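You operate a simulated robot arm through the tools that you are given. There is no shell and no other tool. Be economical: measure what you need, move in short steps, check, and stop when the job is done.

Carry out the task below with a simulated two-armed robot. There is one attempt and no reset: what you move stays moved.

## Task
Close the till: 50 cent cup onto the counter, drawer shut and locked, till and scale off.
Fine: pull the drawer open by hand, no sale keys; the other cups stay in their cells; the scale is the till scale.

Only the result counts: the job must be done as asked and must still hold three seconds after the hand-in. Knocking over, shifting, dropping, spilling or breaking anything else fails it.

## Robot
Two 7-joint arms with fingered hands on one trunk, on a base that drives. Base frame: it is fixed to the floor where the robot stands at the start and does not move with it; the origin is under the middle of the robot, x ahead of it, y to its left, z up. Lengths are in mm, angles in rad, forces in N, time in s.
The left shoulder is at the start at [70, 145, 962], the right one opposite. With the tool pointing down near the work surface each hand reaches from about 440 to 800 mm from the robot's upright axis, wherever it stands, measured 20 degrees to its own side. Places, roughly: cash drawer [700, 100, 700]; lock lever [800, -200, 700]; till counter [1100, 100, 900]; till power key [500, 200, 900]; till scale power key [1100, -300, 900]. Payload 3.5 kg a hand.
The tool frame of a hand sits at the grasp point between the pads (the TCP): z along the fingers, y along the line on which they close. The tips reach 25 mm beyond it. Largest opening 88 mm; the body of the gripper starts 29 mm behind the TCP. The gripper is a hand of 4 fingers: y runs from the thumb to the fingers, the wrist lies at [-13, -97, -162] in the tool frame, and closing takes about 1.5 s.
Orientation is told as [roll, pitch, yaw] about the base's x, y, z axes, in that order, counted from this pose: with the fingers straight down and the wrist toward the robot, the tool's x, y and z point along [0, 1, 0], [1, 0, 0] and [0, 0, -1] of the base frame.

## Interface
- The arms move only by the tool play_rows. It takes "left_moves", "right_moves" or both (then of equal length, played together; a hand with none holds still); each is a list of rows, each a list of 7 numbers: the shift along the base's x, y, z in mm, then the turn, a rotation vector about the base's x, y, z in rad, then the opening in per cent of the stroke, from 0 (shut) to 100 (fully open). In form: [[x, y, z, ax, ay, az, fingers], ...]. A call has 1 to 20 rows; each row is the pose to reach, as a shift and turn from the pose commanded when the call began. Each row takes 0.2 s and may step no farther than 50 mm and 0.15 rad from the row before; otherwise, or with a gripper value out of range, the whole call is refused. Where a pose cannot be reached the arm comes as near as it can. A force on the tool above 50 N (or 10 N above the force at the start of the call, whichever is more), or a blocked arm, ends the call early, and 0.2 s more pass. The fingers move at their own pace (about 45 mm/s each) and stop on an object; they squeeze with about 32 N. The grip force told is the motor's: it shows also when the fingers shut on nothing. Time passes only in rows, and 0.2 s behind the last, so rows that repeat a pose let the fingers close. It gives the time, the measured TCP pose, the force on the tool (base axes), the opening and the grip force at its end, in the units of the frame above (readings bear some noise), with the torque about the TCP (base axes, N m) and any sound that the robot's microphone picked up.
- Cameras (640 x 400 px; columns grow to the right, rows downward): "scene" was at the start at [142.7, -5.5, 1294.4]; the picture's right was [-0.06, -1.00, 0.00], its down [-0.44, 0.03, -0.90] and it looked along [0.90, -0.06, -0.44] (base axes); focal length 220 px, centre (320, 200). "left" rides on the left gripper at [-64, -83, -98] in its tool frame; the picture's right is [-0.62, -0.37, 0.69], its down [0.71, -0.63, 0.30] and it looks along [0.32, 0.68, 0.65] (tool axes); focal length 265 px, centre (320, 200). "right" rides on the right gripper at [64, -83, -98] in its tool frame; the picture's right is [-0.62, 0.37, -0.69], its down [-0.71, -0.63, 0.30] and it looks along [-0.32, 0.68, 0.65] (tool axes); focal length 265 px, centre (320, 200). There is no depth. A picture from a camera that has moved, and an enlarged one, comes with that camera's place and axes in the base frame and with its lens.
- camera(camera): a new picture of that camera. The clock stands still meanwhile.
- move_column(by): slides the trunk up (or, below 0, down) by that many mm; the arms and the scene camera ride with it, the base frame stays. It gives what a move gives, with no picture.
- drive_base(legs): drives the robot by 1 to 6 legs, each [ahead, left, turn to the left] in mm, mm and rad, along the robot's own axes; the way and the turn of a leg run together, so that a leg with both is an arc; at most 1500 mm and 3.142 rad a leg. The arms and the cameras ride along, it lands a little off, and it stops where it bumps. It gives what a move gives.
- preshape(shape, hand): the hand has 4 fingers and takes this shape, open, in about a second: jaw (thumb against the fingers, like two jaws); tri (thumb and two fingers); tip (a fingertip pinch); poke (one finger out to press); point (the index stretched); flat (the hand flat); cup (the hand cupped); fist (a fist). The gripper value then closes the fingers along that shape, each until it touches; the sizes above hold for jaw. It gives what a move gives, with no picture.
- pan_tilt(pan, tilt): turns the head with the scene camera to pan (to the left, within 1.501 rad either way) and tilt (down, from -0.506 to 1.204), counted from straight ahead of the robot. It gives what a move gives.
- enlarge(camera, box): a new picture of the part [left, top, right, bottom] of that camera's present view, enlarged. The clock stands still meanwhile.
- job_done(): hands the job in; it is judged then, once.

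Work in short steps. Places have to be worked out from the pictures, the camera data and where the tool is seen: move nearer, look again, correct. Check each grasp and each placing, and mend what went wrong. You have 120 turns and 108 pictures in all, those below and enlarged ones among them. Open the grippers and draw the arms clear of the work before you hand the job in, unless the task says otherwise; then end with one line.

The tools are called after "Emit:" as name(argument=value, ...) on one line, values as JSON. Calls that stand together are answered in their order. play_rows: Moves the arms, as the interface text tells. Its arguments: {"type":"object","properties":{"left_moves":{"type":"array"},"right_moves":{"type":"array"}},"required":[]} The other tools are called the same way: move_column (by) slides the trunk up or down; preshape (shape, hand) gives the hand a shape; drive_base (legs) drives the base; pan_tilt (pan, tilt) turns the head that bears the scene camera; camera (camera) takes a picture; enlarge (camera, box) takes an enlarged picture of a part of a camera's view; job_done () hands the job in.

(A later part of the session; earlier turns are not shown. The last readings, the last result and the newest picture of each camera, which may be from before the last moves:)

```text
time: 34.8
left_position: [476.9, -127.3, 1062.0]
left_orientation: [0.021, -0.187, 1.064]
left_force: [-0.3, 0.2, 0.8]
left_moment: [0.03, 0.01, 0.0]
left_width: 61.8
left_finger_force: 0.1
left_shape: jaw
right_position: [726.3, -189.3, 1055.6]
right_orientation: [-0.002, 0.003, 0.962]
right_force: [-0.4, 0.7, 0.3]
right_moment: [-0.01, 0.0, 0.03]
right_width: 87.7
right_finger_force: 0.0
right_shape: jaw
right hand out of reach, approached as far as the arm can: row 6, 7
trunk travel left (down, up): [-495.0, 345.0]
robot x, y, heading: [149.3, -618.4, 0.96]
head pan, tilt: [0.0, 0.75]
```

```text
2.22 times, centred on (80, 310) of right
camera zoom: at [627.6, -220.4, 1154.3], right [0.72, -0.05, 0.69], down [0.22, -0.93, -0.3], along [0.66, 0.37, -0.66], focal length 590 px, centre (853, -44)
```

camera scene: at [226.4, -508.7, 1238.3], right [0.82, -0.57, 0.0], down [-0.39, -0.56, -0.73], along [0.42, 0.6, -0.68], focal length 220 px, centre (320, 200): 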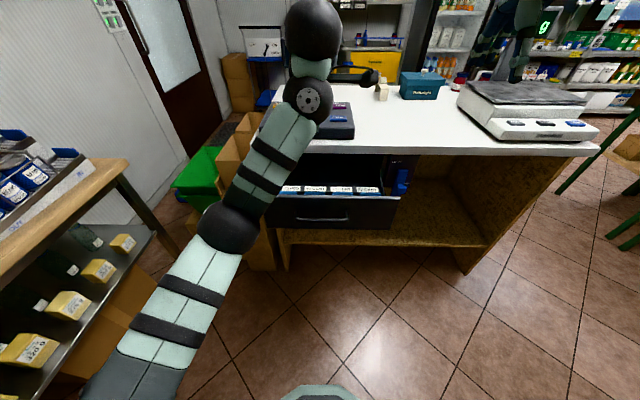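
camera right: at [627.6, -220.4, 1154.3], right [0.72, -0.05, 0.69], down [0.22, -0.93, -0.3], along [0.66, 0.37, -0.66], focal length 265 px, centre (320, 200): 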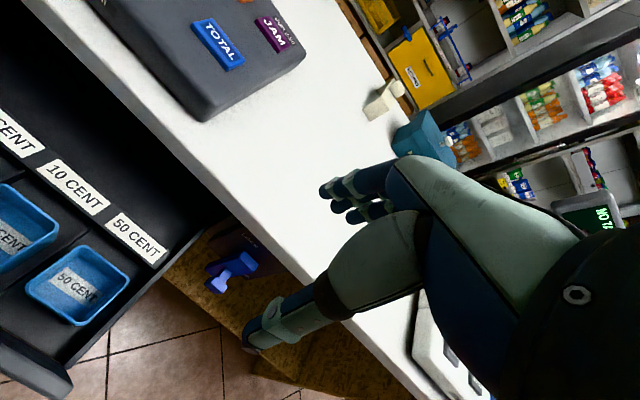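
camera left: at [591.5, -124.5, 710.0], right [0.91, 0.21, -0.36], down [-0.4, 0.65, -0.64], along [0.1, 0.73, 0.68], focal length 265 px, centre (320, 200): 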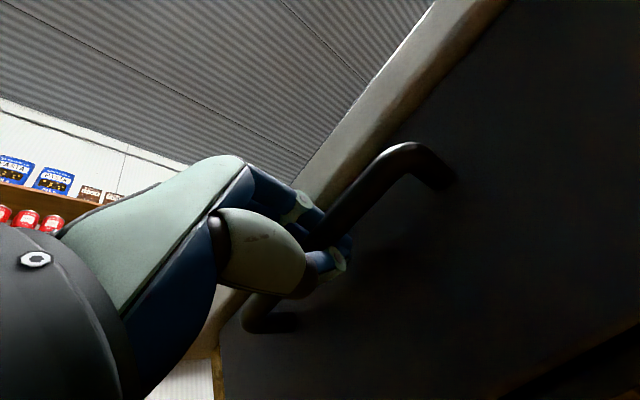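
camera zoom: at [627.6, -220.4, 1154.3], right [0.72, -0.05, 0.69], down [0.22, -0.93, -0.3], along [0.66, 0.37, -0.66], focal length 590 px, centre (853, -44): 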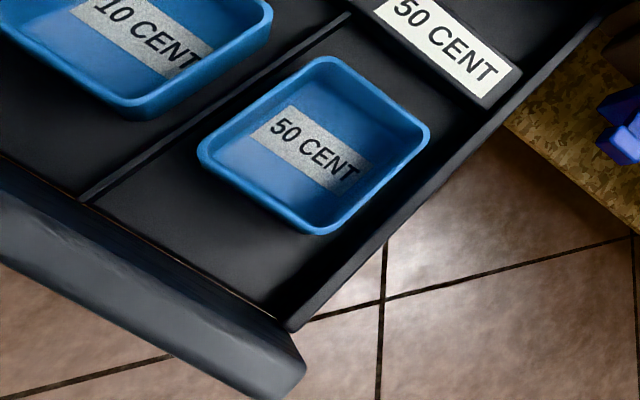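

The 50c cup rim is about u 480–536, v −129…−190, z≈770, with ~22 mm free behind it. I plan to pinch its rear wall, thumb inside. I try the "tri" shape and look at it.

Emit:
preshape(hand="right", shape="tri")

Emit:
play_rows(right_moves=[[-10, -14, 0, 0, 0, 0, 30], [-20, -28, 0, 0, 0, 0, 30], [-20, -28, 0, 0, 0, 0, 30], [-20, -28, 0, 0, 0, 0, 30], [-20, -28, 0, 0, 0, 0, 30]])

Emit:
enlarge(camera="right", box=[160, 130, 460, 380])

Emit:
camera(camera="scene")

```text
time: 35.7
left_position: [478.7, -127.3, 1062.3]
left_orientation: [0.021, -0.188, 1.062]
left_force: [-0.2, -0.6, 1.3]
left_moment: [0.01, 0.03, 0.01]
left_width: 61.3
left_finger_force: 0.1
left_shape: jaw
right_position: [726.2, -189.9, 1055.6]
right_orientation: [0.0, 0.003, 0.961]
right_force: [-0.9, 0.7, 0.0]
right_moment: [0.04, 0.02, 0.01]
right_width: 87.6
right_finger_force: 0.0
right_shape: tri
trunk travel left (down, up): [-495.0, 345.0]
robot x, y, heading: [147.9, -618.4, 0.957]
head pan, tilt: [0.0, 0.75]
```

```text
time: 36.9
left_position: [478.3, -128.0, 1061.5]
left_orientation: [0.02, -0.189, 1.061]
left_force: [0.1, 0.6, -0.4]
left_moment: [0.04, -0.02, 0.02]
left_width: 61.5
left_finger_force: 0.0
left_shape: jaw
right_position: [706.9, -217.6, 1057.3]
right_orientation: [0.001, 0.004, 0.963]
right_force: [-0.4, -0.5, 0.2]
right_moment: [-0.05, -0.03, -0.01]
right_width: 26.7
right_finger_force: 0.0
right_shape: tri
trunk travel left (down, up): [-495.0, 345.0]
robot x, y, heading: [146.1, -618.4, 0.966]
head pan, tilt: [0.0, 0.75]
```

```text
1.60 times, centred on (310, 255) of right
camera zoom: at [608.0, -248.3, 1154.9], right [0.72, -0.05, 0.69], down [0.22, -0.93, -0.3], along [0.66, 0.37, -0.66], focal length 425 px, centre (336, 112)
```

zoom: 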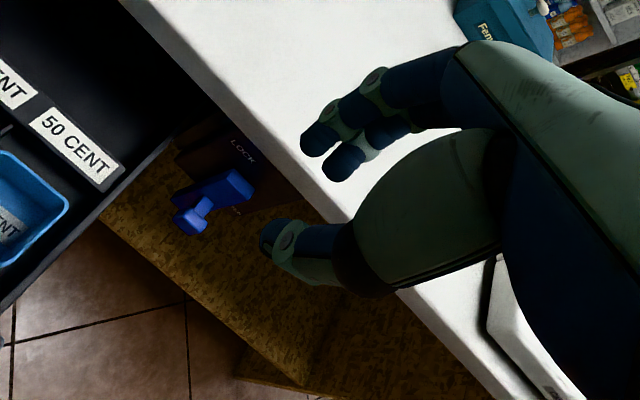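

```text
67 pictures are left
camera scene: at [226.6, -508.6, 1238.3], right [0.82, -0.57, 0.0], down [-0.39, -0.56, -0.73], along [0.42, 0.6, -0.68], focal length 220 px, centre (320, 200)
```

scene: 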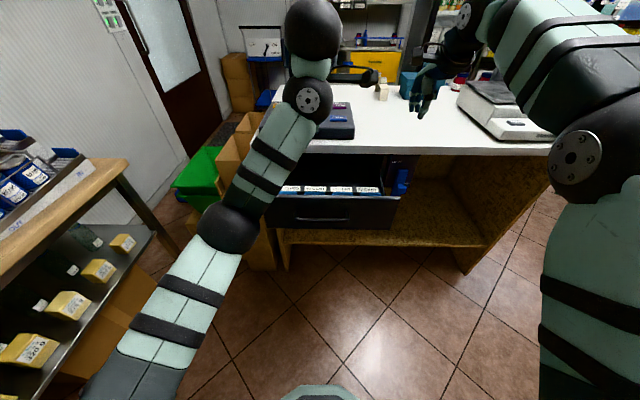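

The tri pinch opens symmetrically about the TCP as expected. I bring it over the cup's rear wall (u 534, v −159) at z 880, tilted 0.3 so the palm clears the drawer front.

Emit:
play_rows(right_moves=[[-8.5, 11, -35, -0.049, 0.035, 0, 28], [-17, 22, -70, -0.098, 0.069, 0, 28], [-25.5, 33, -105, -0.147, 0.104, 0, 28], [-34, 43, -140, -0.196, 0.138, 0, 28], [-42.5, 54.3, -177, -0.245, 0.173, 0, 28], [-42.5, 54.3, -177, -0.245, 0.173, 0, 28]])

Emit:
camera(camera="right")

Emit:
enlarge(camera="scene", box=[260, 110, 460, 235])

```text
time: 38.3
left_position: [476.9, -127.8, 1061.6]
left_orientation: [0.021, -0.19, 1.062]
left_force: [-0.6, 0.2, 0.6]
left_moment: [0.0, 0.01, 0.05]
left_width: 61.4
left_finger_force: 0.0
left_shape: jaw
right_position: [661.8, -163.6, 879.5]
right_orientation: [0.002, 0.302, 0.961]
right_force: [0.4, 0.4, -0.2]
right_moment: [0.03, -0.02, 0.02]
right_width: 25.0
right_finger_force: 0.0
right_shape: tri
trunk travel left (down, up): [-495.0, 345.0]
robot x, y, heading: [151.9, -618.0, 0.955]
head pan, tilt: [0.0, 0.75]
```

```text
66 pictures are left
camera right: at [582.4, -168.3, 998.5], right [0.83, 0.1, 0.55], down [0.19, -0.98, -0.1], along [0.53, 0.19, -0.83], focal length 265 px, centre (320, 200)
```

right: 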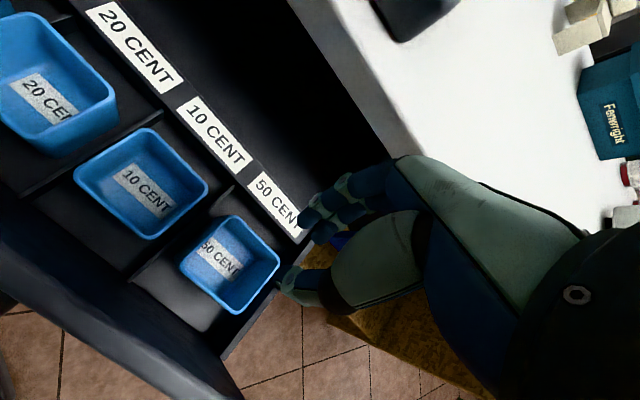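

```text
3.20 times, centred on (360, 172) of scene
camera zoom: at [225.9, -509.6, 1238.5], right [0.82, -0.57, 0.0], down [-0.39, -0.56, -0.73], along [0.42, 0.6, -0.68], focal length 704 px, centre (192, 288)
```

zoom: 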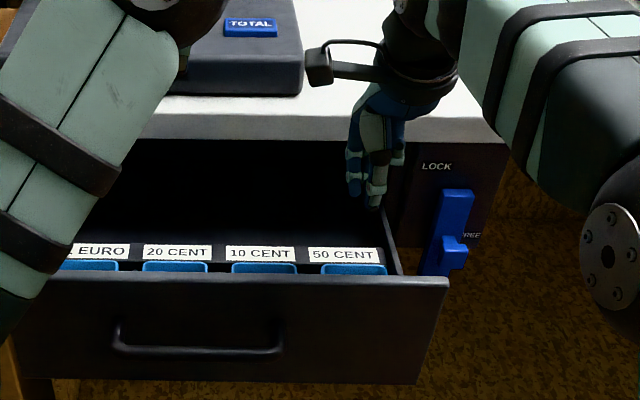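

Three views agree; TCP is over the rear wall within 2 mm along u and 4 mm in v, and there is about 30 mm behind the wall. I descend to z≈770.

Emit:
play_rows(right_moves=[[3.3, -2.3, -25, 0, 0, 0, 28], [3.3, -2.3, -50, 0, 0, 0, 28], [3.3, -2.3, -75, 0, 0, 0, 28], [3.3, -2.3, -75, 0, 0, 0, 28]])

Emit:
camera(camera="right")

Emit:
enlarge(camera="scene", box=[260, 110, 460, 235])

```text
time: 39.3
left_position: [478.6, -126.8, 1061.7]
left_orientation: [0.023, -0.189, 1.06]
left_force: [0.0, 1.0, 0.6]
left_moment: [0.03, 0.02, -0.01]
left_width: 61.3
left_finger_force: 0.0
left_shape: jaw
right_position: [664.9, -165.8, 803.2]
right_orientation: [0.001, 0.304, 0.961]
right_force: [-0.6, -0.3, -0.1]
right_moment: [0.01, -0.03, -0.01]
right_width: 24.9
right_finger_force: 0.1
right_shape: tri
trunk travel left (down, up): [-495.0, 345.0]
robot x, y, heading: [149.0, -616.4, 0.955]
head pan, tilt: [0.0, 0.75]
```

```text
64 pictures are left
camera right: at [585.5, -170.4, 922.8], right [0.83, 0.1, 0.55], down [0.19, -0.98, -0.1], along [0.53, 0.19, -0.83], focal length 265 px, centre (320, 200)
```

right: 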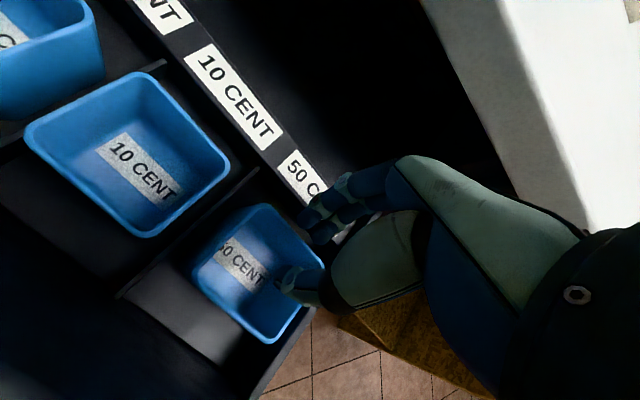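

```text
3.20 times, centred on (360, 172) of scene
camera zoom: at [226.0, -509.1, 1238.4], right [0.82, -0.57, 0.0], down [-0.39, -0.56, -0.73], along [0.42, 0.6, -0.68], focal length 704 px, centre (192, 288)
```

zoom: 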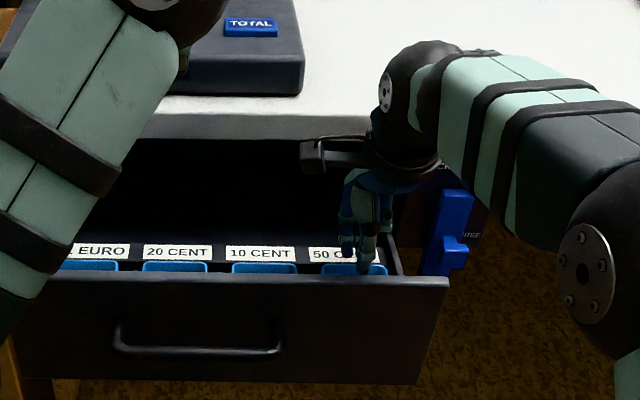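

Thumb is inside the rear rim, fingers outside. I go down 35 mm more.

Emit:
play_rows(right_moves=[[0, 0, -12, 0, 0, 0, 28], [0, 0, -24, 0, 0, 0, 28], [0, 0, -36, 0, 0, 0, 28], [0, 0, -36, 0, 0, 0, 28]])

Emit:
enlarge(camera="right", box=[140, 140, 400, 380])

```text
time: 40.3
left_position: [476.9, -127.1, 1063.2]
left_orientation: [0.02, -0.189, 1.064]
left_force: [-0.7, 0.2, 0.7]
left_moment: [-0.04, -0.01, 0.01]
left_width: 61.3
left_finger_force: 0.0
left_shape: jaw
right_position: [667.0, -167.6, 766.5]
right_orientation: [0.001, 0.302, 0.962]
right_force: [-0.5, 0.5, -0.3]
right_moment: [0.0, -0.01, -0.01]
right_width: 25.0
right_finger_force: 0.1
right_shape: tri
trunk travel left (down, up): [-495.0, 345.0]
robot x, y, heading: [149.8, -614.9, 0.961]
head pan, tilt: [0.0, 0.75]
```

```text
1.67 times, centred on (270, 260) of right
camera zoom: at [585.8, -170.8, 886.7], right [0.83, 0.1, 0.55], down [0.19, -0.98, -0.1], along [0.53, 0.19, -0.83], focal length 442 px, centre (403, 100)
```

zoom: 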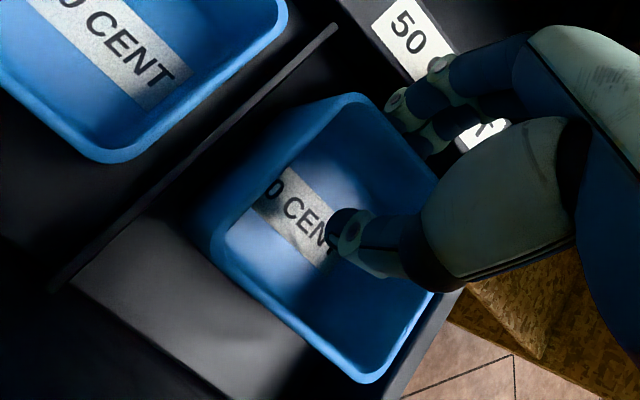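

The thumb is inside the cup and the fingers behind its rear wall, nothing touched. I close.

Emit:
play_rows(right_moves=[[0, 0, 0, 0, 0, 0, 0], [0, 0, 0, 0, 0, 0, 0], [0, 0, 0, 0, 0, 0, 0], [0, 0, 0, 0, 0, 0, 0], [0, 0, 0, 0, 0, 0, 0]])

Emit:
enlarge(camera="right", box=[140, 140, 400, 380])

```text
time: 41.5
left_position: [478.7, -126.8, 1062.1]
left_orientation: [0.023, -0.188, 1.063]
left_force: [0.1, 0.1, -0.2]
left_moment: [0.01, -0.01, 0.01]
left_width: 61.6
left_finger_force: 0.1
left_shape: jaw
right_position: [666.6, -167.2, 767.8]
right_orientation: [0.003, 0.304, 0.962]
right_force: [-0.1, -0.3, -0.4]
right_moment: [0.05, -0.01, -0.01]
right_width: 0.1
right_finger_force: 32.2
right_shape: tri
trunk travel left (down, up): [-495.0, 345.0]
robot x, y, heading: [151.1, -619.3, 0.96]
head pan, tilt: [0.0, 0.75]
```

```text
1.67 times, centred on (270, 260) of right
camera zoom: at [586.0, -170.7, 886.8], right [0.83, 0.1, 0.55], down [0.19, -0.98, -0.1], along [0.53, 0.19, -0.83], focal length 442 px, centre (403, 100)
```

zoom: 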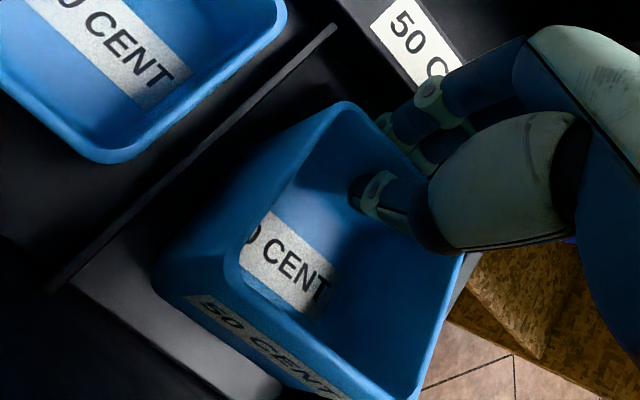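

The cup is pinched and tilted slightly with the fingers. I lift it straight up.

Emit:
play_rows(right_moves=[[0, 0, 15, 0, 0, 0, 0], [0, 0, 40, 0, 0, 0, 0], [0, 0, 75, 0, 0, 0, 0], [0, 0, 110, 0, 0, 0, 0], [0, 0, 150, 0, 0, 0, 0], [0, 0, 190, 0, 0, 0, 0], [0, 0, 230, 0, 0, 0, 0]])

Emit:
camera(camera="right")

Emit:
camera(camera="scene")

```text
time: 43.1
left_position: [476.6, -127.8, 1063.1]
left_orientation: [0.022, -0.19, 1.063]
left_force: [-0.8, 0.4, 0.0]
left_moment: [-0.03, 0.05, 0.0]
left_width: 61.5
left_finger_force: 0.1
left_shape: jaw
right_position: [657.5, -173.3, 981.8]
right_orientation: [-0.001, 0.304, 0.962]
right_force: [-1.3, -1.0, 0.1]
right_moment: [0.01, 0.01, -0.05]
right_width: 0.0
right_finger_force: 32.2
right_shape: tri
right hand out of reach, approached as far as the arm can: row 7
trunk travel left (down, up): [-495.0, 345.0]
robot x, y, heading: [146.9, -618.3, 0.957]
head pan, tilt: [0.0, 0.75]
```

```text
60 pictures are left
camera right: at [578.0, -177.2, 1100.9], right [0.83, 0.1, 0.55], down [0.19, -0.98, -0.1], along [0.53, 0.19, -0.83], focal length 265 px, centre (320, 200)
```

right: 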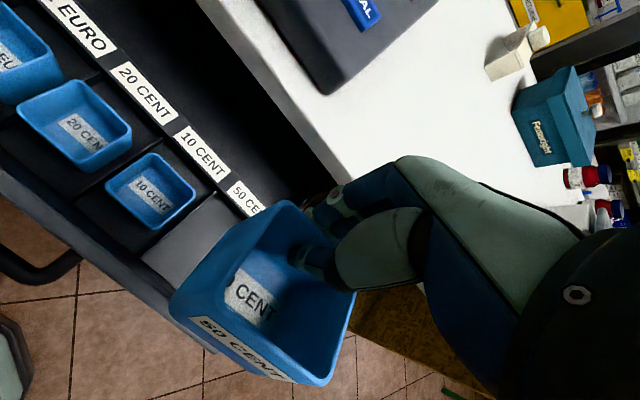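

```text
59 pictures are left
camera scene: at [225.4, -509.4, 1238.5], right [0.82, -0.57, 0.0], down [-0.39, -0.56, -0.73], along [0.42, 0.6, -0.68], focal length 220 px, centre (320, 200)
```

scene: 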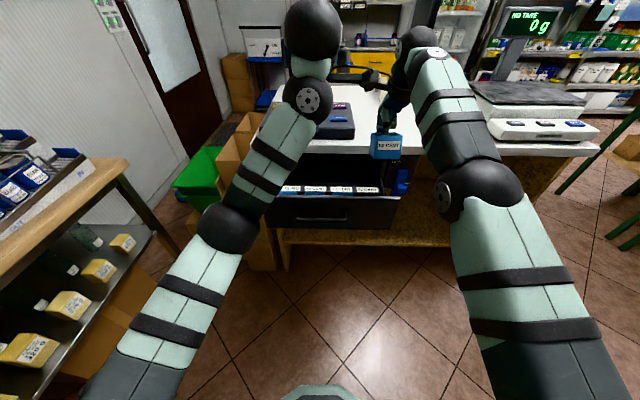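

Cup held cleanly and the rest stayed put. I raise the trunk 100 mm, level the cup (untilt about 0.2) while moving it right, and pull the left hand back.

Emit:
move_column(by=100)

Emit:
play_rows(right_moves=[[15, -10, 0, 0.041, -0.029, 0, 0], [30, -20, 0, 0.082, -0.058, 0, 0], [45, -30, 0, 0.123, -0.086, 0, 0], [57, -40, 0, 0.164, -0.115, 0, 0], [57, -40, 0, 0.164, -0.115, 0, 0]], left_moves=[[-20, -8, 0, 0, 0, 0, 70], [-40, -16, 0, 0, 0, 0, 70], [-60, -24, 0, 0, 0, 0, 70], [-80, -32, 0, 0, 0, 0, 70], [-100, -40, 0, 0, 0, 0, 70]])

Emit:
camera(camera="scene")

Emit:
camera(camera="right")

```text
time: 44.5
left_position: [478.1, -126.5, 1162.3]
left_orientation: [0.022, -0.188, 1.063]
left_force: [0.2, 0.2, -0.2]
left_moment: [0.03, 0.03, 0.0]
left_width: 61.3
left_finger_force: 0.0
left_shape: jaw
right_position: [659.1, -171.6, 1081.8]
right_orientation: [0.001, 0.304, 0.962]
right_force: [-0.8, 0.3, -0.4]
right_moment: [-0.01, 0.0, -0.02]
right_width: 0.0
right_finger_force: 32.0
right_shape: tri
trunk travel left (down, up): [-595.0, 245.0]
robot x, y, heading: [148.5, -618.0, 0.96]
head pan, tilt: [0.0, 0.75]
```

```text
time: 45.6
left_position: [477.0, -126.8, 1161.3]
left_orientation: [0.023, -0.189, 1.063]
left_force: [-0.2, -0.3, -1.0]
left_moment: [0.03, 0.01, -0.01]
left_width: 61.4
left_finger_force: 0.1
left_shape: jaw
left hand out of reach, approached as far as the arm can: row 1, 2, 3, 4, 5
right_position: [717.0, -211.9, 1080.7]
right_orientation: [0.001, 0.102, 0.961]
right_force: [0.5, -0.1, 0.1]
right_moment: [0.01, -0.01, 0.01]
right_width: 0.2
right_finger_force: 32.0
right_shape: tri
trunk travel left (down, up): [-595.0, 245.0]
robot x, y, heading: [151.9, -618.6, 0.96]
head pan, tilt: [0.0, 0.75]
```

```text
58 pictures are left
camera scene: at [226.4, -508.0, 1338.3], right [0.82, -0.57, 0.0], down [-0.39, -0.56, -0.73], along [0.42, 0.6, -0.68], focal length 220 px, centre (320, 200)
```

scene: 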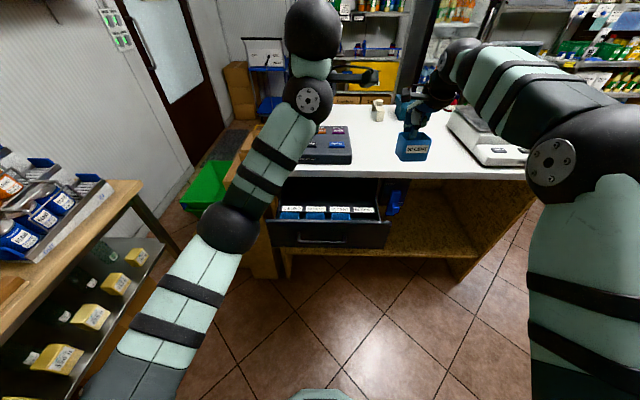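

```text
57 pictures are left
camera right: at [623.4, -234.4, 1188.0], right [0.76, 0.0, 0.65], down [0.21, -0.95, -0.24], along [0.62, 0.32, -0.72], focal length 265 px, centre (320, 200)
```

right: 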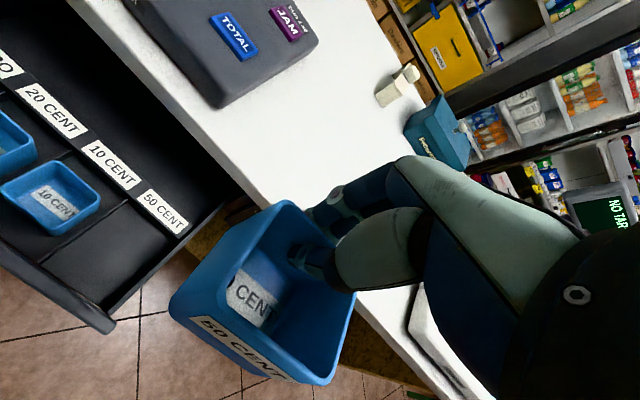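

The left arm stays where it is; it is clear of the display. I enlarge the cup to judge its tilt.

Emit:
enlarge(camera="right", box=[150, 180, 390, 400])

Emit:
enlarge(camera="scene", box=[370, 80, 470, 180])

```text
1.82 times, centred on (270, 290) of right
camera zoom: at [623.4, -234.4, 1188.0], right [0.76, 0.0, 0.65], down [0.21, -0.95, -0.24], along [0.62, 0.32, -0.72], focal length 483 px, centre (411, 36)
```

zoom: 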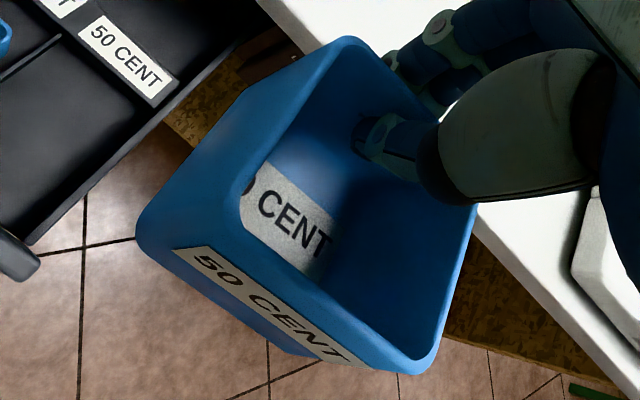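

```text
4.00 times, centred on (420, 130) of scene
camera zoom: at [226.4, -508.0, 1338.3], right [0.82, -0.57, 0.0], down [-0.39, -0.56, -0.73], along [0.42, 0.6, -0.68], focal length 880 px, centre (-80, 480)
```

zoom: 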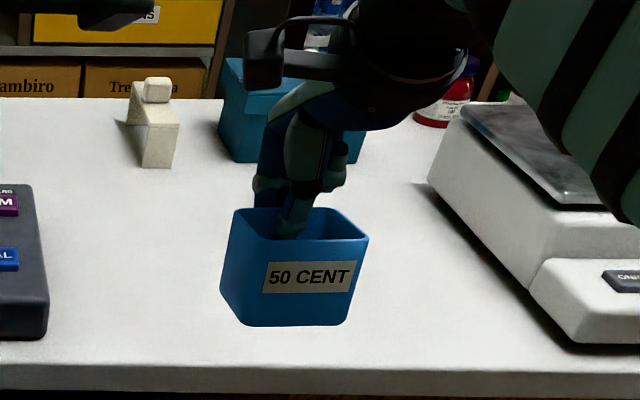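

The cup's front is still about 0.2 rad high relative to level. I turn the hand another −0.2 and drive forward 170 mm.

Emit:
play_rows(right_moves=[[0, 0, 0, 0.082, -0.058, 0, 0], [0, 0, 0, 0.164, -0.115, 0, 0], [0, 0, 0, 0.164, -0.115, 0, 0]])

Emit:
drive_base(legs=[[170, 0, 0]])

Emit:
camera(camera="scene")

Emit:
enlarge(camera="scene", box=[360, 60, 520, 220])

```text
time: 46.5
left_position: [478.1, -126.5, 1162.2]
left_orientation: [0.022, -0.188, 1.061]
left_force: [-0.1, 0.8, 0.7]
left_moment: [-0.03, 0.03, 0.0]
left_width: 61.5
left_finger_force: 0.1
left_shape: jaw
right_position: [715.3, -211.2, 1081.8]
right_orientation: [0.002, -0.1, 0.96]
right_force: [-0.1, 0.3, -0.1]
right_moment: [-0.01, -0.02, -0.05]
right_width: 0.0
right_finger_force: 31.8
right_shape: tri
trunk travel left (down, up): [-595.0, 245.0]
robot x, y, heading: [146.6, -617.1, 0.961]
head pan, tilt: [0.0, 0.75]
```

```text
time: 47.9
left_position: [569.9, 7.5, 1162.7]
left_orientation: [0.019, -0.19, 1.063]
left_force: [-0.4, -0.2, 0.7]
left_moment: [0.03, 0.0, 0.03]
left_width: 61.5
left_finger_force: 0.0
left_shape: jaw
right_position: [807.0, -77.2, 1083.2]
right_orientation: [-0.001, -0.098, 0.963]
right_force: [0.0, 0.0, 0.1]
right_moment: [0.0, 0.0, 0.01]
right_width: 0.0
right_finger_force: 31.7
right_shape: tri
trunk travel left (down, up): [-595.0, 245.0]
robot x, y, heading: [244.4, -485.0, 0.964]
head pan, tilt: [0.0, 0.75]
```

```text
54 pictures are left
camera scene: at [319.4, -374.6, 1338.5], right [0.82, -0.57, 0.0], down [-0.39, -0.56, -0.73], along [0.42, 0.6, -0.68], focal length 220 px, centre (320, 200)
```

scene: 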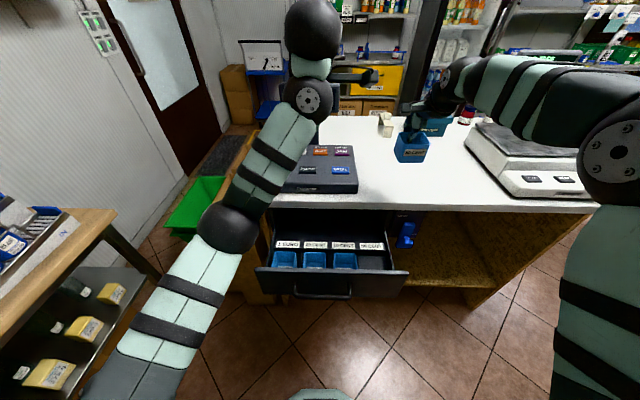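

```text
2.50 times, centred on (440, 140) of scene
camera zoom: at [319.4, -374.6, 1338.5], right [0.82, -0.57, 0.0], down [-0.39, -0.56, -0.73], along [0.42, 0.6, -0.68], focal length 550 px, centre (20, 350)
```

zoom: 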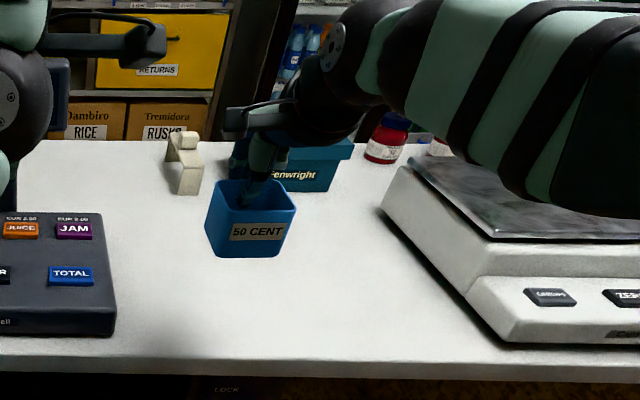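

The cup now looks level. I move it 76 mm further over the counter and lower to z 960.

Emit:
play_rows(right_moves=[[15, 21, -20, 0, 0, 0, 0], [29, 41, -40, 0, 0, 0, 0], [43.7, 62.2, -60, 0, 0, 0, 0], [43.7, 62.2, -90, 0, 0, 0, 0], [43.7, 62.2, -120, 0, 0, 0, 0], [43.7, 62.2, -120, 0, 0, 0, 0]])

Emit:
enlarge(camera="scene", box=[360, 60, 520, 220])

```text
time: 49.3
left_position: [569.6, 6.8, 1163.2]
left_orientation: [0.021, -0.19, 1.064]
left_force: [-0.1, -0.1, 0.0]
left_moment: [0.03, 0.0, 0.01]
left_width: 61.7
left_finger_force: 0.0
left_shape: jaw
right_position: [849.6, -12.5, 962.0]
right_orientation: [-0.001, -0.099, 0.963]
right_force: [0.2, -0.2, 0.3]
right_moment: [0.04, -0.02, -0.01]
right_width: 0.1
right_finger_force: 31.7
right_shape: tri
trunk travel left (down, up): [-595.0, 245.0]
robot x, y, heading: [243.5, -484.5, 0.967]
head pan, tilt: [0.0, 0.75]
```

```text
2.50 times, centred on (440, 140) of scene
camera zoom: at [319.7, -374.2, 1338.4], right [0.82, -0.57, 0.0], down [-0.39, -0.56, -0.73], along [0.42, 0.6, -0.68], focal length 550 px, centre (20, 350)
```

zoom: 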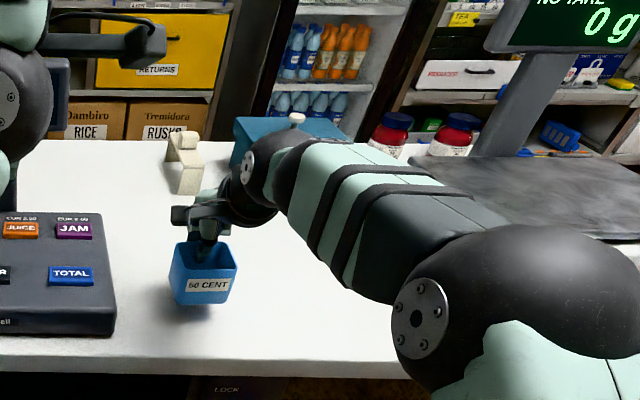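

About 30 mm of air remains under the cup. I lower 22 mm and check.

Emit:
play_rows(right_moves=[[0, 0, -8, 0, 0, 0, 0], [0, 0, -16, 0, 0, 0, 0], [0, 0, -22, 0, 0, 0, 0], [0, 0, -22, 0, 0, 0, 0]])

Emit:
enlarge(camera="scene", box=[380, 130, 480, 210])

```text
time: 50.3
left_position: [569.7, 8.6, 1162.4]
left_orientation: [0.022, -0.187, 1.064]
left_force: [0.9, 0.6, 0.2]
left_moment: [0.0, -0.04, 0.01]
left_width: 61.8
left_finger_force: 0.0
left_shape: jaw
right_position: [850.7, -14.0, 938.1]
right_orientation: [0.0, -0.097, 0.963]
right_force: [-0.8, 0.3, -0.6]
right_moment: [0.02, -0.05, 0.02]
right_width: 0.3
right_finger_force: 31.9
right_shape: tri
trunk travel left (down, up): [-595.0, 245.0]
robot x, y, heading: [242.4, -483.5, 0.963]
head pan, tilt: [0.0, 0.75]
```

```text
5.00 times, centred on (430, 170) of scene
camera zoom: at [319.9, -374.0, 1338.4], right [0.82, -0.57, 0.0], down [-0.39, -0.56, -0.73], along [0.42, 0.6, -0.68], focal length 1100 px, centre (-230, 350)
```

zoom: 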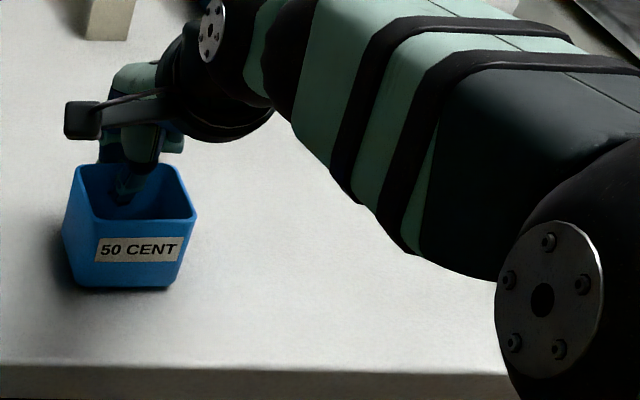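

Still no contact. I lower a further 6 mm.

Emit:
play_rows(right_moves=[[0, 0, -3, 0, 0, 0, 0], [0, 0, -6, 0, 0, 0, 0], [0, 0, -6, 0, 0, 0, 0]])

Emit:
enlarge(camera="right", box=[120, 160, 400, 400])

```text
time: 51.1
left_position: [570.6, 8.3, 1162.7]
left_orientation: [0.02, -0.189, 1.063]
left_force: [0.2, 0.5, 0.2]
left_moment: [0.0, -0.01, -0.01]
left_width: 61.4
left_finger_force: 0.1
left_shape: jaw
right_position: [851.6, -12.6, 933.3]
right_orientation: [0.0, -0.097, 0.963]
right_force: [-0.7, 0.2, -0.4]
right_moment: [0.01, 0.02, 0.03]
right_width: 0.0
right_finger_force: 31.6
right_shape: tri
trunk travel left (down, up): [-595.0, 245.0]
robot x, y, heading: [242.4, -483.0, 0.961]
head pan, tilt: [0.0, 0.75]
```

```text
1.67 times, centred on (260, 280) of right
camera zoom: at [747.4, -52.6, 1023.6], right [0.68, -0.11, 0.73], down [0.25, -0.9, -0.37], along [0.69, 0.43, -0.58], focal length 442 px, centre (420, 67)
```

zoom: 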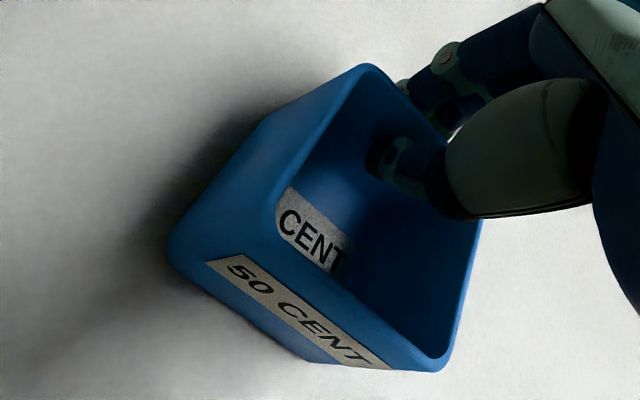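

No contact force yet; lower in 4 mm steps, watching the force.

Emit:
play_rows(right_moves=[[0, 0, -2, 0, 0, 0, 0], [0, 0, -4, 0, 0, 0, 0], [0, 0, -4, 0, 0, 0, 0]])

Emit:
play_rows(right_moves=[[0, 0, -1, 0, 0, 0, 0], [0, 0, -3, 0, 0, 0, 0], [0, 0, -3, 0, 0, 0, 0]])

Emit:
enlarge(camera="scene", box=[380, 130, 480, 210])

```text
time: 51.9
left_position: [569.8, 7.3, 1163.0]
left_orientation: [0.021, -0.191, 1.064]
left_force: [-0.1, 0.5, -0.2]
left_moment: [0.01, -0.04, -0.03]
left_width: 61.7
left_finger_force: 0.1
left_shape: jaw
right_position: [851.7, -14.6, 931.6]
right_orientation: [0.001, -0.103, 0.963]
right_force: [0.6, 0.7, 8.0]
right_moment: [0.02, -0.06, 0.0]
right_width: 0.1
right_finger_force: 32.0
right_shape: tri
trunk travel left (down, up): [-595.0, 245.0]
robot x, y, heading: [243.6, -482.2, 0.964]
head pan, tilt: [0.0, 0.75]
```

```text
time: 52.7
left_position: [567.0, 6.1, 1163.6]
left_orientation: [0.018, -0.192, 1.065]
left_force: [0.3, -0.5, 0.5]
left_moment: [0.01, 0.0, -0.03]
left_width: 61.5
left_finger_force: 0.0
left_shape: jaw
right_position: [851.6, -14.6, 930.7]
right_orientation: [0.0, -0.107, 0.963]
right_force: [3.5, 2.6, 18.8]
right_moment: [0.16, -0.13, 0.0]
right_width: 0.0
right_finger_force: 32.0
right_shape: tri
trunk travel left (down, up): [-595.0, 245.0]
robot x, y, heading: [244.7, -485.2, 0.969]
head pan, tilt: [0.0, 0.75]
```

```text
5.00 times, centred on (430, 170) of scene
camera zoom: at [317.4, -375.9, 1338.8], right [0.82, -0.57, 0.0], down [-0.39, -0.56, -0.73], along [0.42, 0.6, -0.68], focal length 1100 px, centre (-230, 350)
```

zoom: 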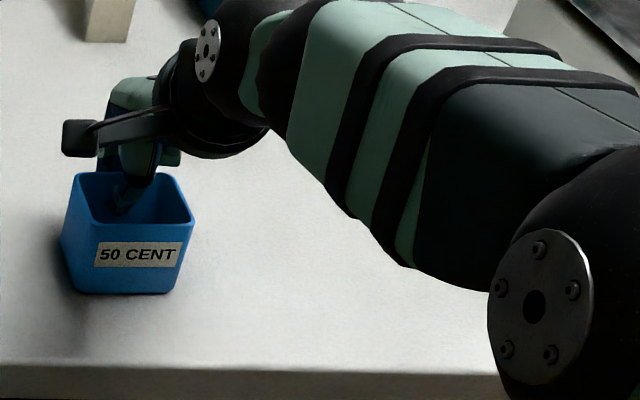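

Contact (19 N upward): the cup stands on the counter. I ease up 2 mm and open slightly to 28 %, so that the pads leave the wall.

Emit:
play_rows(right_moves=[[0, 0, 2, 0, 0, 0, 0], [0, 0, 2, 0, 0, 0, 10], [0, 0, 2, 0, 0, 0, 20], [0, 0, 2, 0, 0, 0, 28], [0, 0, 2, 0, 0, 0, 28], [0, 0, 2, 0, 0, 0, 28]])

Emit:
enlarge(camera="scene", box=[380, 130, 480, 210])

Emit:
enlarge(camera="right", box=[120, 160, 400, 400])

```text
time: 54.1
left_position: [570.6, 7.2, 1161.8]
left_orientation: [0.021, -0.191, 1.064]
left_force: [-0.6, 0.8, -0.3]
left_moment: [0.02, 0.01, -0.02]
left_width: 61.5
left_finger_force: 0.1
left_shape: jaw
right_position: [851.3, -14.9, 927.4]
right_orientation: [0.001, -0.099, 0.964]
right_force: [0.1, 0.1, -0.5]
right_moment: [-0.05, -0.02, 0.01]
right_width: 24.5
right_finger_force: 0.1
right_shape: tri
trunk travel left (down, up): [-595.0, 245.0]
robot x, y, heading: [244.2, -484.0, 0.961]
head pan, tilt: [0.0, 0.75]
```

```text
5.00 times, centred on (430, 170) of scene
camera zoom: at [319.7, -374.1, 1338.3], right [0.82, -0.57, 0.0], down [-0.39, -0.56, -0.73], along [0.42, 0.6, -0.68], focal length 1100 px, centre (-230, 350)
```

zoom: 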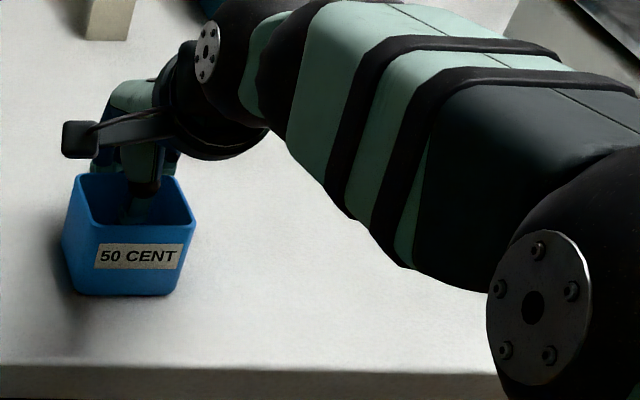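

```text
1.67 times, centred on (260, 280) of right
camera zoom: at [747.7, -52.9, 1017.5], right [0.68, -0.11, 0.72], down [0.25, -0.9, -0.36], along [0.69, 0.43, -0.58], focal length 442 px, centre (420, 67)
```

zoom: 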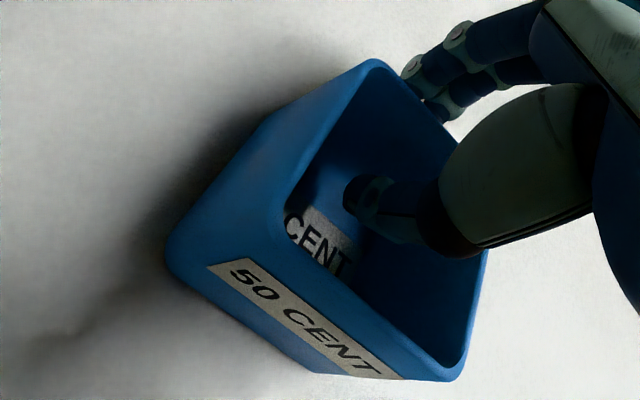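

Released and standing. I lift the hand straight up.

Emit:
play_rows(right_moves=[[0, 0, 12, 0, 0, 0, 28], [0, 0, 30, 0, 0, 0, 28], [0, 0, 60, 0, 0, 0, 28], [0, 0, 100, 0, 0, 0, 28], [0, 0, 140, 0, 0, 0, 28]])

Emit:
camera(camera="scene")

```text
time: 55.3
left_position: [570.0, 8.0, 1162.9]
left_orientation: [0.022, -0.191, 1.063]
left_force: [-0.2, 0.4, -0.5]
left_moment: [0.04, 0.01, -0.03]
left_width: 61.0
left_finger_force: 0.0
left_shape: jaw
right_position: [851.7, -15.4, 1068.6]
right_orientation: [-0.001, -0.096, 0.964]
right_force: [0.0, -0.2, -1.0]
right_moment: [-0.01, 0.0, 0.03]
right_width: 24.1
right_finger_force: 0.1
right_shape: tri
trunk travel left (down, up): [-595.0, 245.0]
robot x, y, heading: [245.2, -484.8, 0.961]
head pan, tilt: [0.0, 0.75]
```

```text
46 pictures are left
camera scene: at [319.4, -374.3, 1338.4], right [0.82, -0.57, 0.0], down [-0.39, -0.56, -0.73], along [0.42, 0.6, -0.68], focal length 220 px, centre (320, 200)
```

scene: 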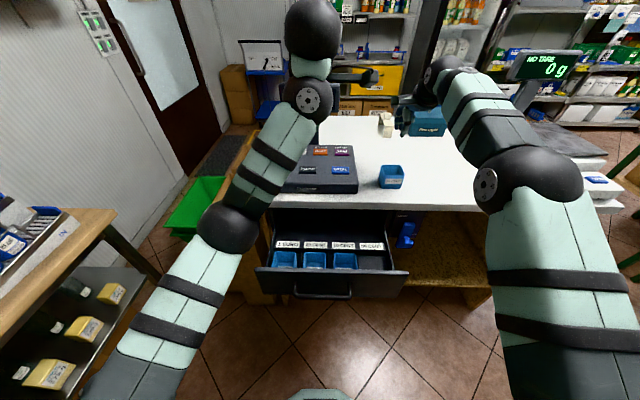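

The cup stands beside the till. Next, shutting the drawer: I back the base 170 mm, then return the left hand to the forward-pointing pose it had when it let go of the handle.

Emit:
drive_base(legs=[[-170, 0, 0]])

Emit:
play_rows(left_moves=[[-5.3, -12.3, 3, 0.115, -0.072, -0.009, 50], [-10.6, -24.5, 6, 0.23, -0.145, -0.017, 50], [-15.9, -36.8, 9, 0.346, -0.217, -0.026, 50], [-21.2, -49.1, 12, 0.461, -0.289, -0.035, 50], [-26.5, -61.4, 15, 0.576, -0.362, -0.044, 50], [-31.8, -73.6, 18, 0.691, -0.434, -0.052, 50], [-37.1, -85.9, 21, 0.806, -0.506, -0.061, 50], [-42.4, -98.2, 24, 0.922, -0.578, -0.07, 50], [-47.7, -110.4, 27, 1.037, -0.651, -0.078, 50], [-53, -122.7, 30, 1.152, -0.723, -0.087, 50], [-53, -122.7, 30, 1.152, -0.723, -0.087, 50]])

Emit:
camera(camera="scene")

```text
time: 56.8
left_position: [474.3, -128.2, 1161.3]
left_orientation: [0.02, -0.187, 1.064]
left_force: [1.1, 0.4, 0.1]
left_moment: [0.04, -0.03, 0.03]
left_width: 61.7
left_finger_force: 0.1
left_shape: jaw
right_position: [756.1, -152.6, 1068.5]
right_orientation: [0.001, -0.098, 0.963]
right_force: [-0.1, -0.4, -0.4]
right_moment: [-0.04, 0.0, 0.04]
right_width: 24.1
right_finger_force: 0.0
right_shape: tri
trunk travel left (down, up): [-595.0, 245.0]
robot x, y, heading: [150.4, -619.7, 0.962]
head pan, tilt: [0.0, 0.75]
```

```text
time: 59.1
left_position: [420.0, -250.0, 1192.5]
left_orientation: [-0.098, -1.549, 1.078]
left_force: [0.2, 0.0, -0.8]
left_moment: [0.0, -0.01, 0.03]
left_width: 44.6
left_finger_force: 0.0
left_shape: jaw
right_position: [755.3, -153.3, 1068.2]
right_orientation: [0.001, -0.097, 0.964]
right_force: [0.5, 0.2, 0.0]
right_moment: [-0.03, 0.06, 0.01]
right_width: 24.3
right_finger_force: 0.0
right_shape: tri
trunk travel left (down, up): [-595.0, 245.0]
robot x, y, heading: [145.8, -622.4, 0.958]
head pan, tilt: [0.0, 0.75]
```

```text
45 pictures are left
camera scene: at [223.3, -511.7, 1338.3], right [0.82, -0.57, 0.0], down [-0.39, -0.56, -0.73], along [0.42, 0.6, -0.68], focal length 220 px, centre (320, 200)
```

scene: 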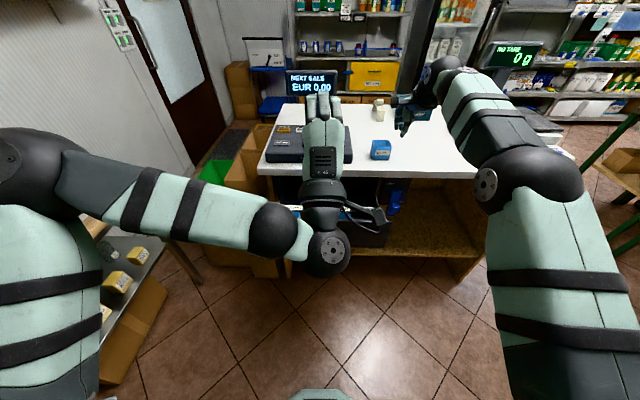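

Before lowering the trunk I bring the right hand back from over the counter.

Emit:
play_rows(right_moves=[[-8, -33, 25, 0, 0, 0, 28], [-16, -66, 50, 0, 0, 0, 28], [-24, -100, 70, 0, 0, 0, 28], [-32, -135, 90, 0, 0, 0, 28], [-40, -170, 110, 0, 0, 0, 28], [-49, -206, 130, 0, 0, 0, 28], [-58, -242, 150, 0, 0, 0, 28], [-58, -242, 150, 0, 0, 0, 28]])

Emit:
move_column(by=-250)

Emit:
camera(camera="scene")

```text
time: 61.0
left_position: [421.2, -251.6, 1192.3]
left_orientation: [-0.098, -1.548, 1.076]
left_force: [-0.1, 0.7, 0.3]
left_moment: [-0.02, 0.04, -0.02]
left_width: 44.2
left_finger_force: 0.0
left_shape: jaw
right_position: [699.3, -394.6, 1217.0]
right_orientation: [0.001, -0.098, 0.963]
right_force: [0.0, -0.2, -1.0]
right_moment: [0.0, 0.02, -0.04]
right_width: 24.2
right_finger_force: 0.1
right_shape: tri
trunk travel left (down, up): [-595.0, 245.0]
robot x, y, heading: [146.8, -618.1, 0.962]
head pan, tilt: [0.0, 0.75]
```

```text
time: 63.5
left_position: [420.7, -252.1, 941.7]
left_orientation: [-0.113, -1.55, 1.094]
left_force: [0.5, -0.2, -0.3]
left_moment: [0.0, 0.02, -0.02]
left_width: 44.3
left_finger_force: 0.0
left_shape: jaw
right_position: [698.2, -396.9, 965.7]
right_orientation: [0.001, -0.097, 0.966]
right_force: [-0.6, 1.6, -0.2]
right_moment: [0.02, -0.02, 0.01]
right_width: 24.3
right_finger_force: 0.1
right_shape: tri
trunk travel left (down, up): [-345.0, 495.0]
robot x, y, heading: [144.8, -621.9, 0.962]
head pan, tilt: [0.0, 0.75]
```

```text
44 pictures are left
camera scene: at [223.4, -512.7, 1088.4], right [0.82, -0.57, 0.0], down [-0.39, -0.56, -0.73], along [0.42, 0.6, -0.68], focal length 220 px, centre (320, 200)
```

scene: 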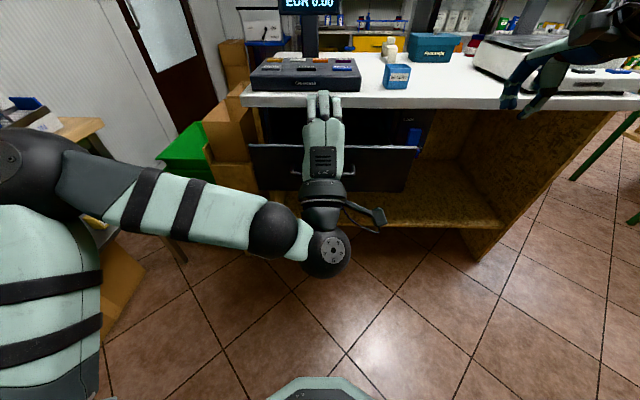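

Left hand is 80 mm in front of the bar. I lower the last 150 mm to bar height.

Emit:
move_column(by=-150)

Emit:
play_rows(left_moves=[[14.4, 20.5, 0, 0, 0, 0, 50], [28.8, 41, 0, 0, 0, 0, 50], [43, 61.4, 0, 0, 0, 0, 50], [43, 61.4, 0, 0, 0, 0, 50]])

Emit:
camera(camera="left")

Emit:
camera(camera="scene")

```text
time: 65.3
left_position: [420.9, -252.0, 793.1]
left_orientation: [-0.115, -1.548, 1.095]
left_force: [-0.2, 0.5, 0.2]
left_moment: [0.03, -0.01, -0.02]
left_width: 44.4
left_finger_force: 0.1
left_shape: jaw
right_position: [699.0, -395.9, 815.4]
right_orientation: [0.0, -0.098, 0.963]
right_force: [-0.4, 0.0, 0.3]
right_moment: [-0.01, 0.03, -0.01]
right_width: 24.0
right_finger_force: 0.0
right_shape: tri
trunk travel left (down, up): [-195.0, 645.0]
robot x, y, heading: [147.6, -622.1, 0.964]
head pan, tilt: [0.0, 0.75]
```

```text
time: 66.3
left_position: [463.5, -188.7, 791.5]
left_orientation: [-0.105, -1.549, 1.085]
left_force: [-0.6, -0.1, -0.3]
left_moment: [-0.04, -0.02, 0.01]
left_width: 44.3
left_finger_force: 0.0
left_shape: jaw
right_position: [698.8, -396.5, 816.4]
right_orientation: [0.0, -0.098, 0.964]
right_force: [0.5, 0.2, 0.7]
right_moment: [0.04, 0.01, 0.07]
right_width: 24.4
right_finger_force: 0.0
right_shape: tri
trunk travel left (down, up): [-195.0, 645.0]
robot x, y, heading: [144.8, -620.8, 0.967]
head pan, tilt: [0.0, 0.75]
```

```text
43 pictures are left
camera left: at [461.0, -308.4, 711.5], right [0.9, 0.22, -0.38], down [-0.43, 0.64, -0.64], along [0.1, 0.74, 0.67], focal length 265 px, centre (320, 200)
```

left: 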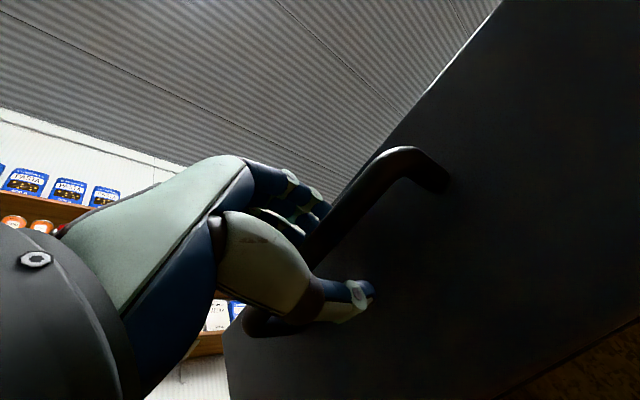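

```text
42 pictures are left
camera scene: at [223.4, -512.6, 938.4], right [0.82, -0.57, 0.0], down [-0.39, -0.56, -0.73], along [0.42, 0.6, -0.68], focal length 220 px, centre (320, 200)
```

scene: 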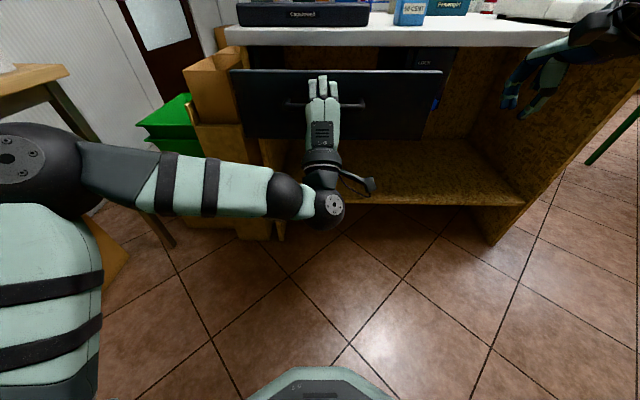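

The hand straddles the bar. I push the drawer in by driving 160 mm forward.

Emit:
drive_base(legs=[[160, 0, 0]])

Emit:
play_rows(left_moves=[[7, 10, 0, 0, 0, 0, 50], [14, 20, 0, 0, 0, 0, 50], [21, 30, 0, 0, 0, 0, 50], [28, 40, 0, 0, 0, 0, 50]])

Emit:
camera(camera="scene")

```text
time: 67.7
left_position: [552.6, -57.1, 791.2]
left_orientation: [-0.108, -1.547, 1.091]
left_force: [-0.7, 0.3, -0.1]
left_moment: [0.0, 0.01, 0.0]
left_width: 44.4
left_finger_force: 0.0
left_shape: jaw
right_position: [789.1, -263.1, 815.5]
right_orientation: [0.0, -0.096, 0.967]
right_force: [0.0, 0.0, -1.0]
right_moment: [0.0, 0.01, -0.04]
right_width: 24.2
right_finger_force: 0.1
right_shape: tri
trunk travel left (down, up): [-195.0, 645.0]
robot x, y, heading: [235.0, -493.7, 0.973]
head pan, tilt: [0.0, 0.75]
```

```text
time: 68.7
left_position: [580.7, -19.5, 791.2]
left_orientation: [-0.123, -1.548, 1.105]
left_force: [0.5, -0.7, -0.2]
left_moment: [0.03, -0.03, -0.02]
left_width: 44.4
left_finger_force: 0.0
left_shape: jaw
right_position: [788.9, -263.5, 815.9]
right_orientation: [0.001, -0.098, 0.966]
right_force: [-0.3, -0.4, 0.2]
right_moment: [0.04, -0.01, 0.01]
right_width: 24.3
right_finger_force: 0.0
right_shape: tri
trunk travel left (down, up): [-195.0, 645.0]
robot x, y, heading: [235.0, -491.6, 0.97]
head pan, tilt: [0.0, 0.75]
```

```text
41 pictures are left
camera scene: at [313.0, -382.4, 938.4], right [0.82, -0.57, 0.0], down [-0.39, -0.56, -0.73], along [0.42, 0.6, -0.68], focal length 220 px, centre (320, 200)
```

scene: 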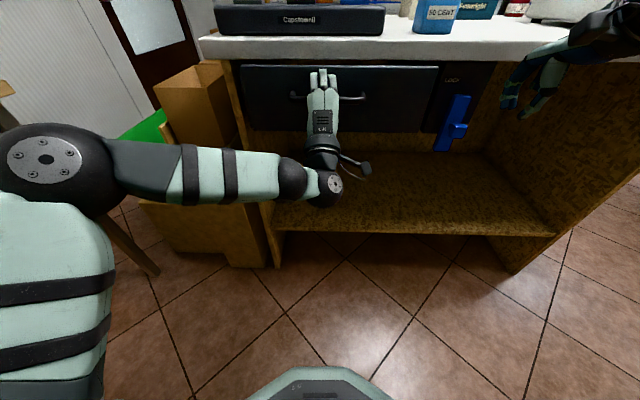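

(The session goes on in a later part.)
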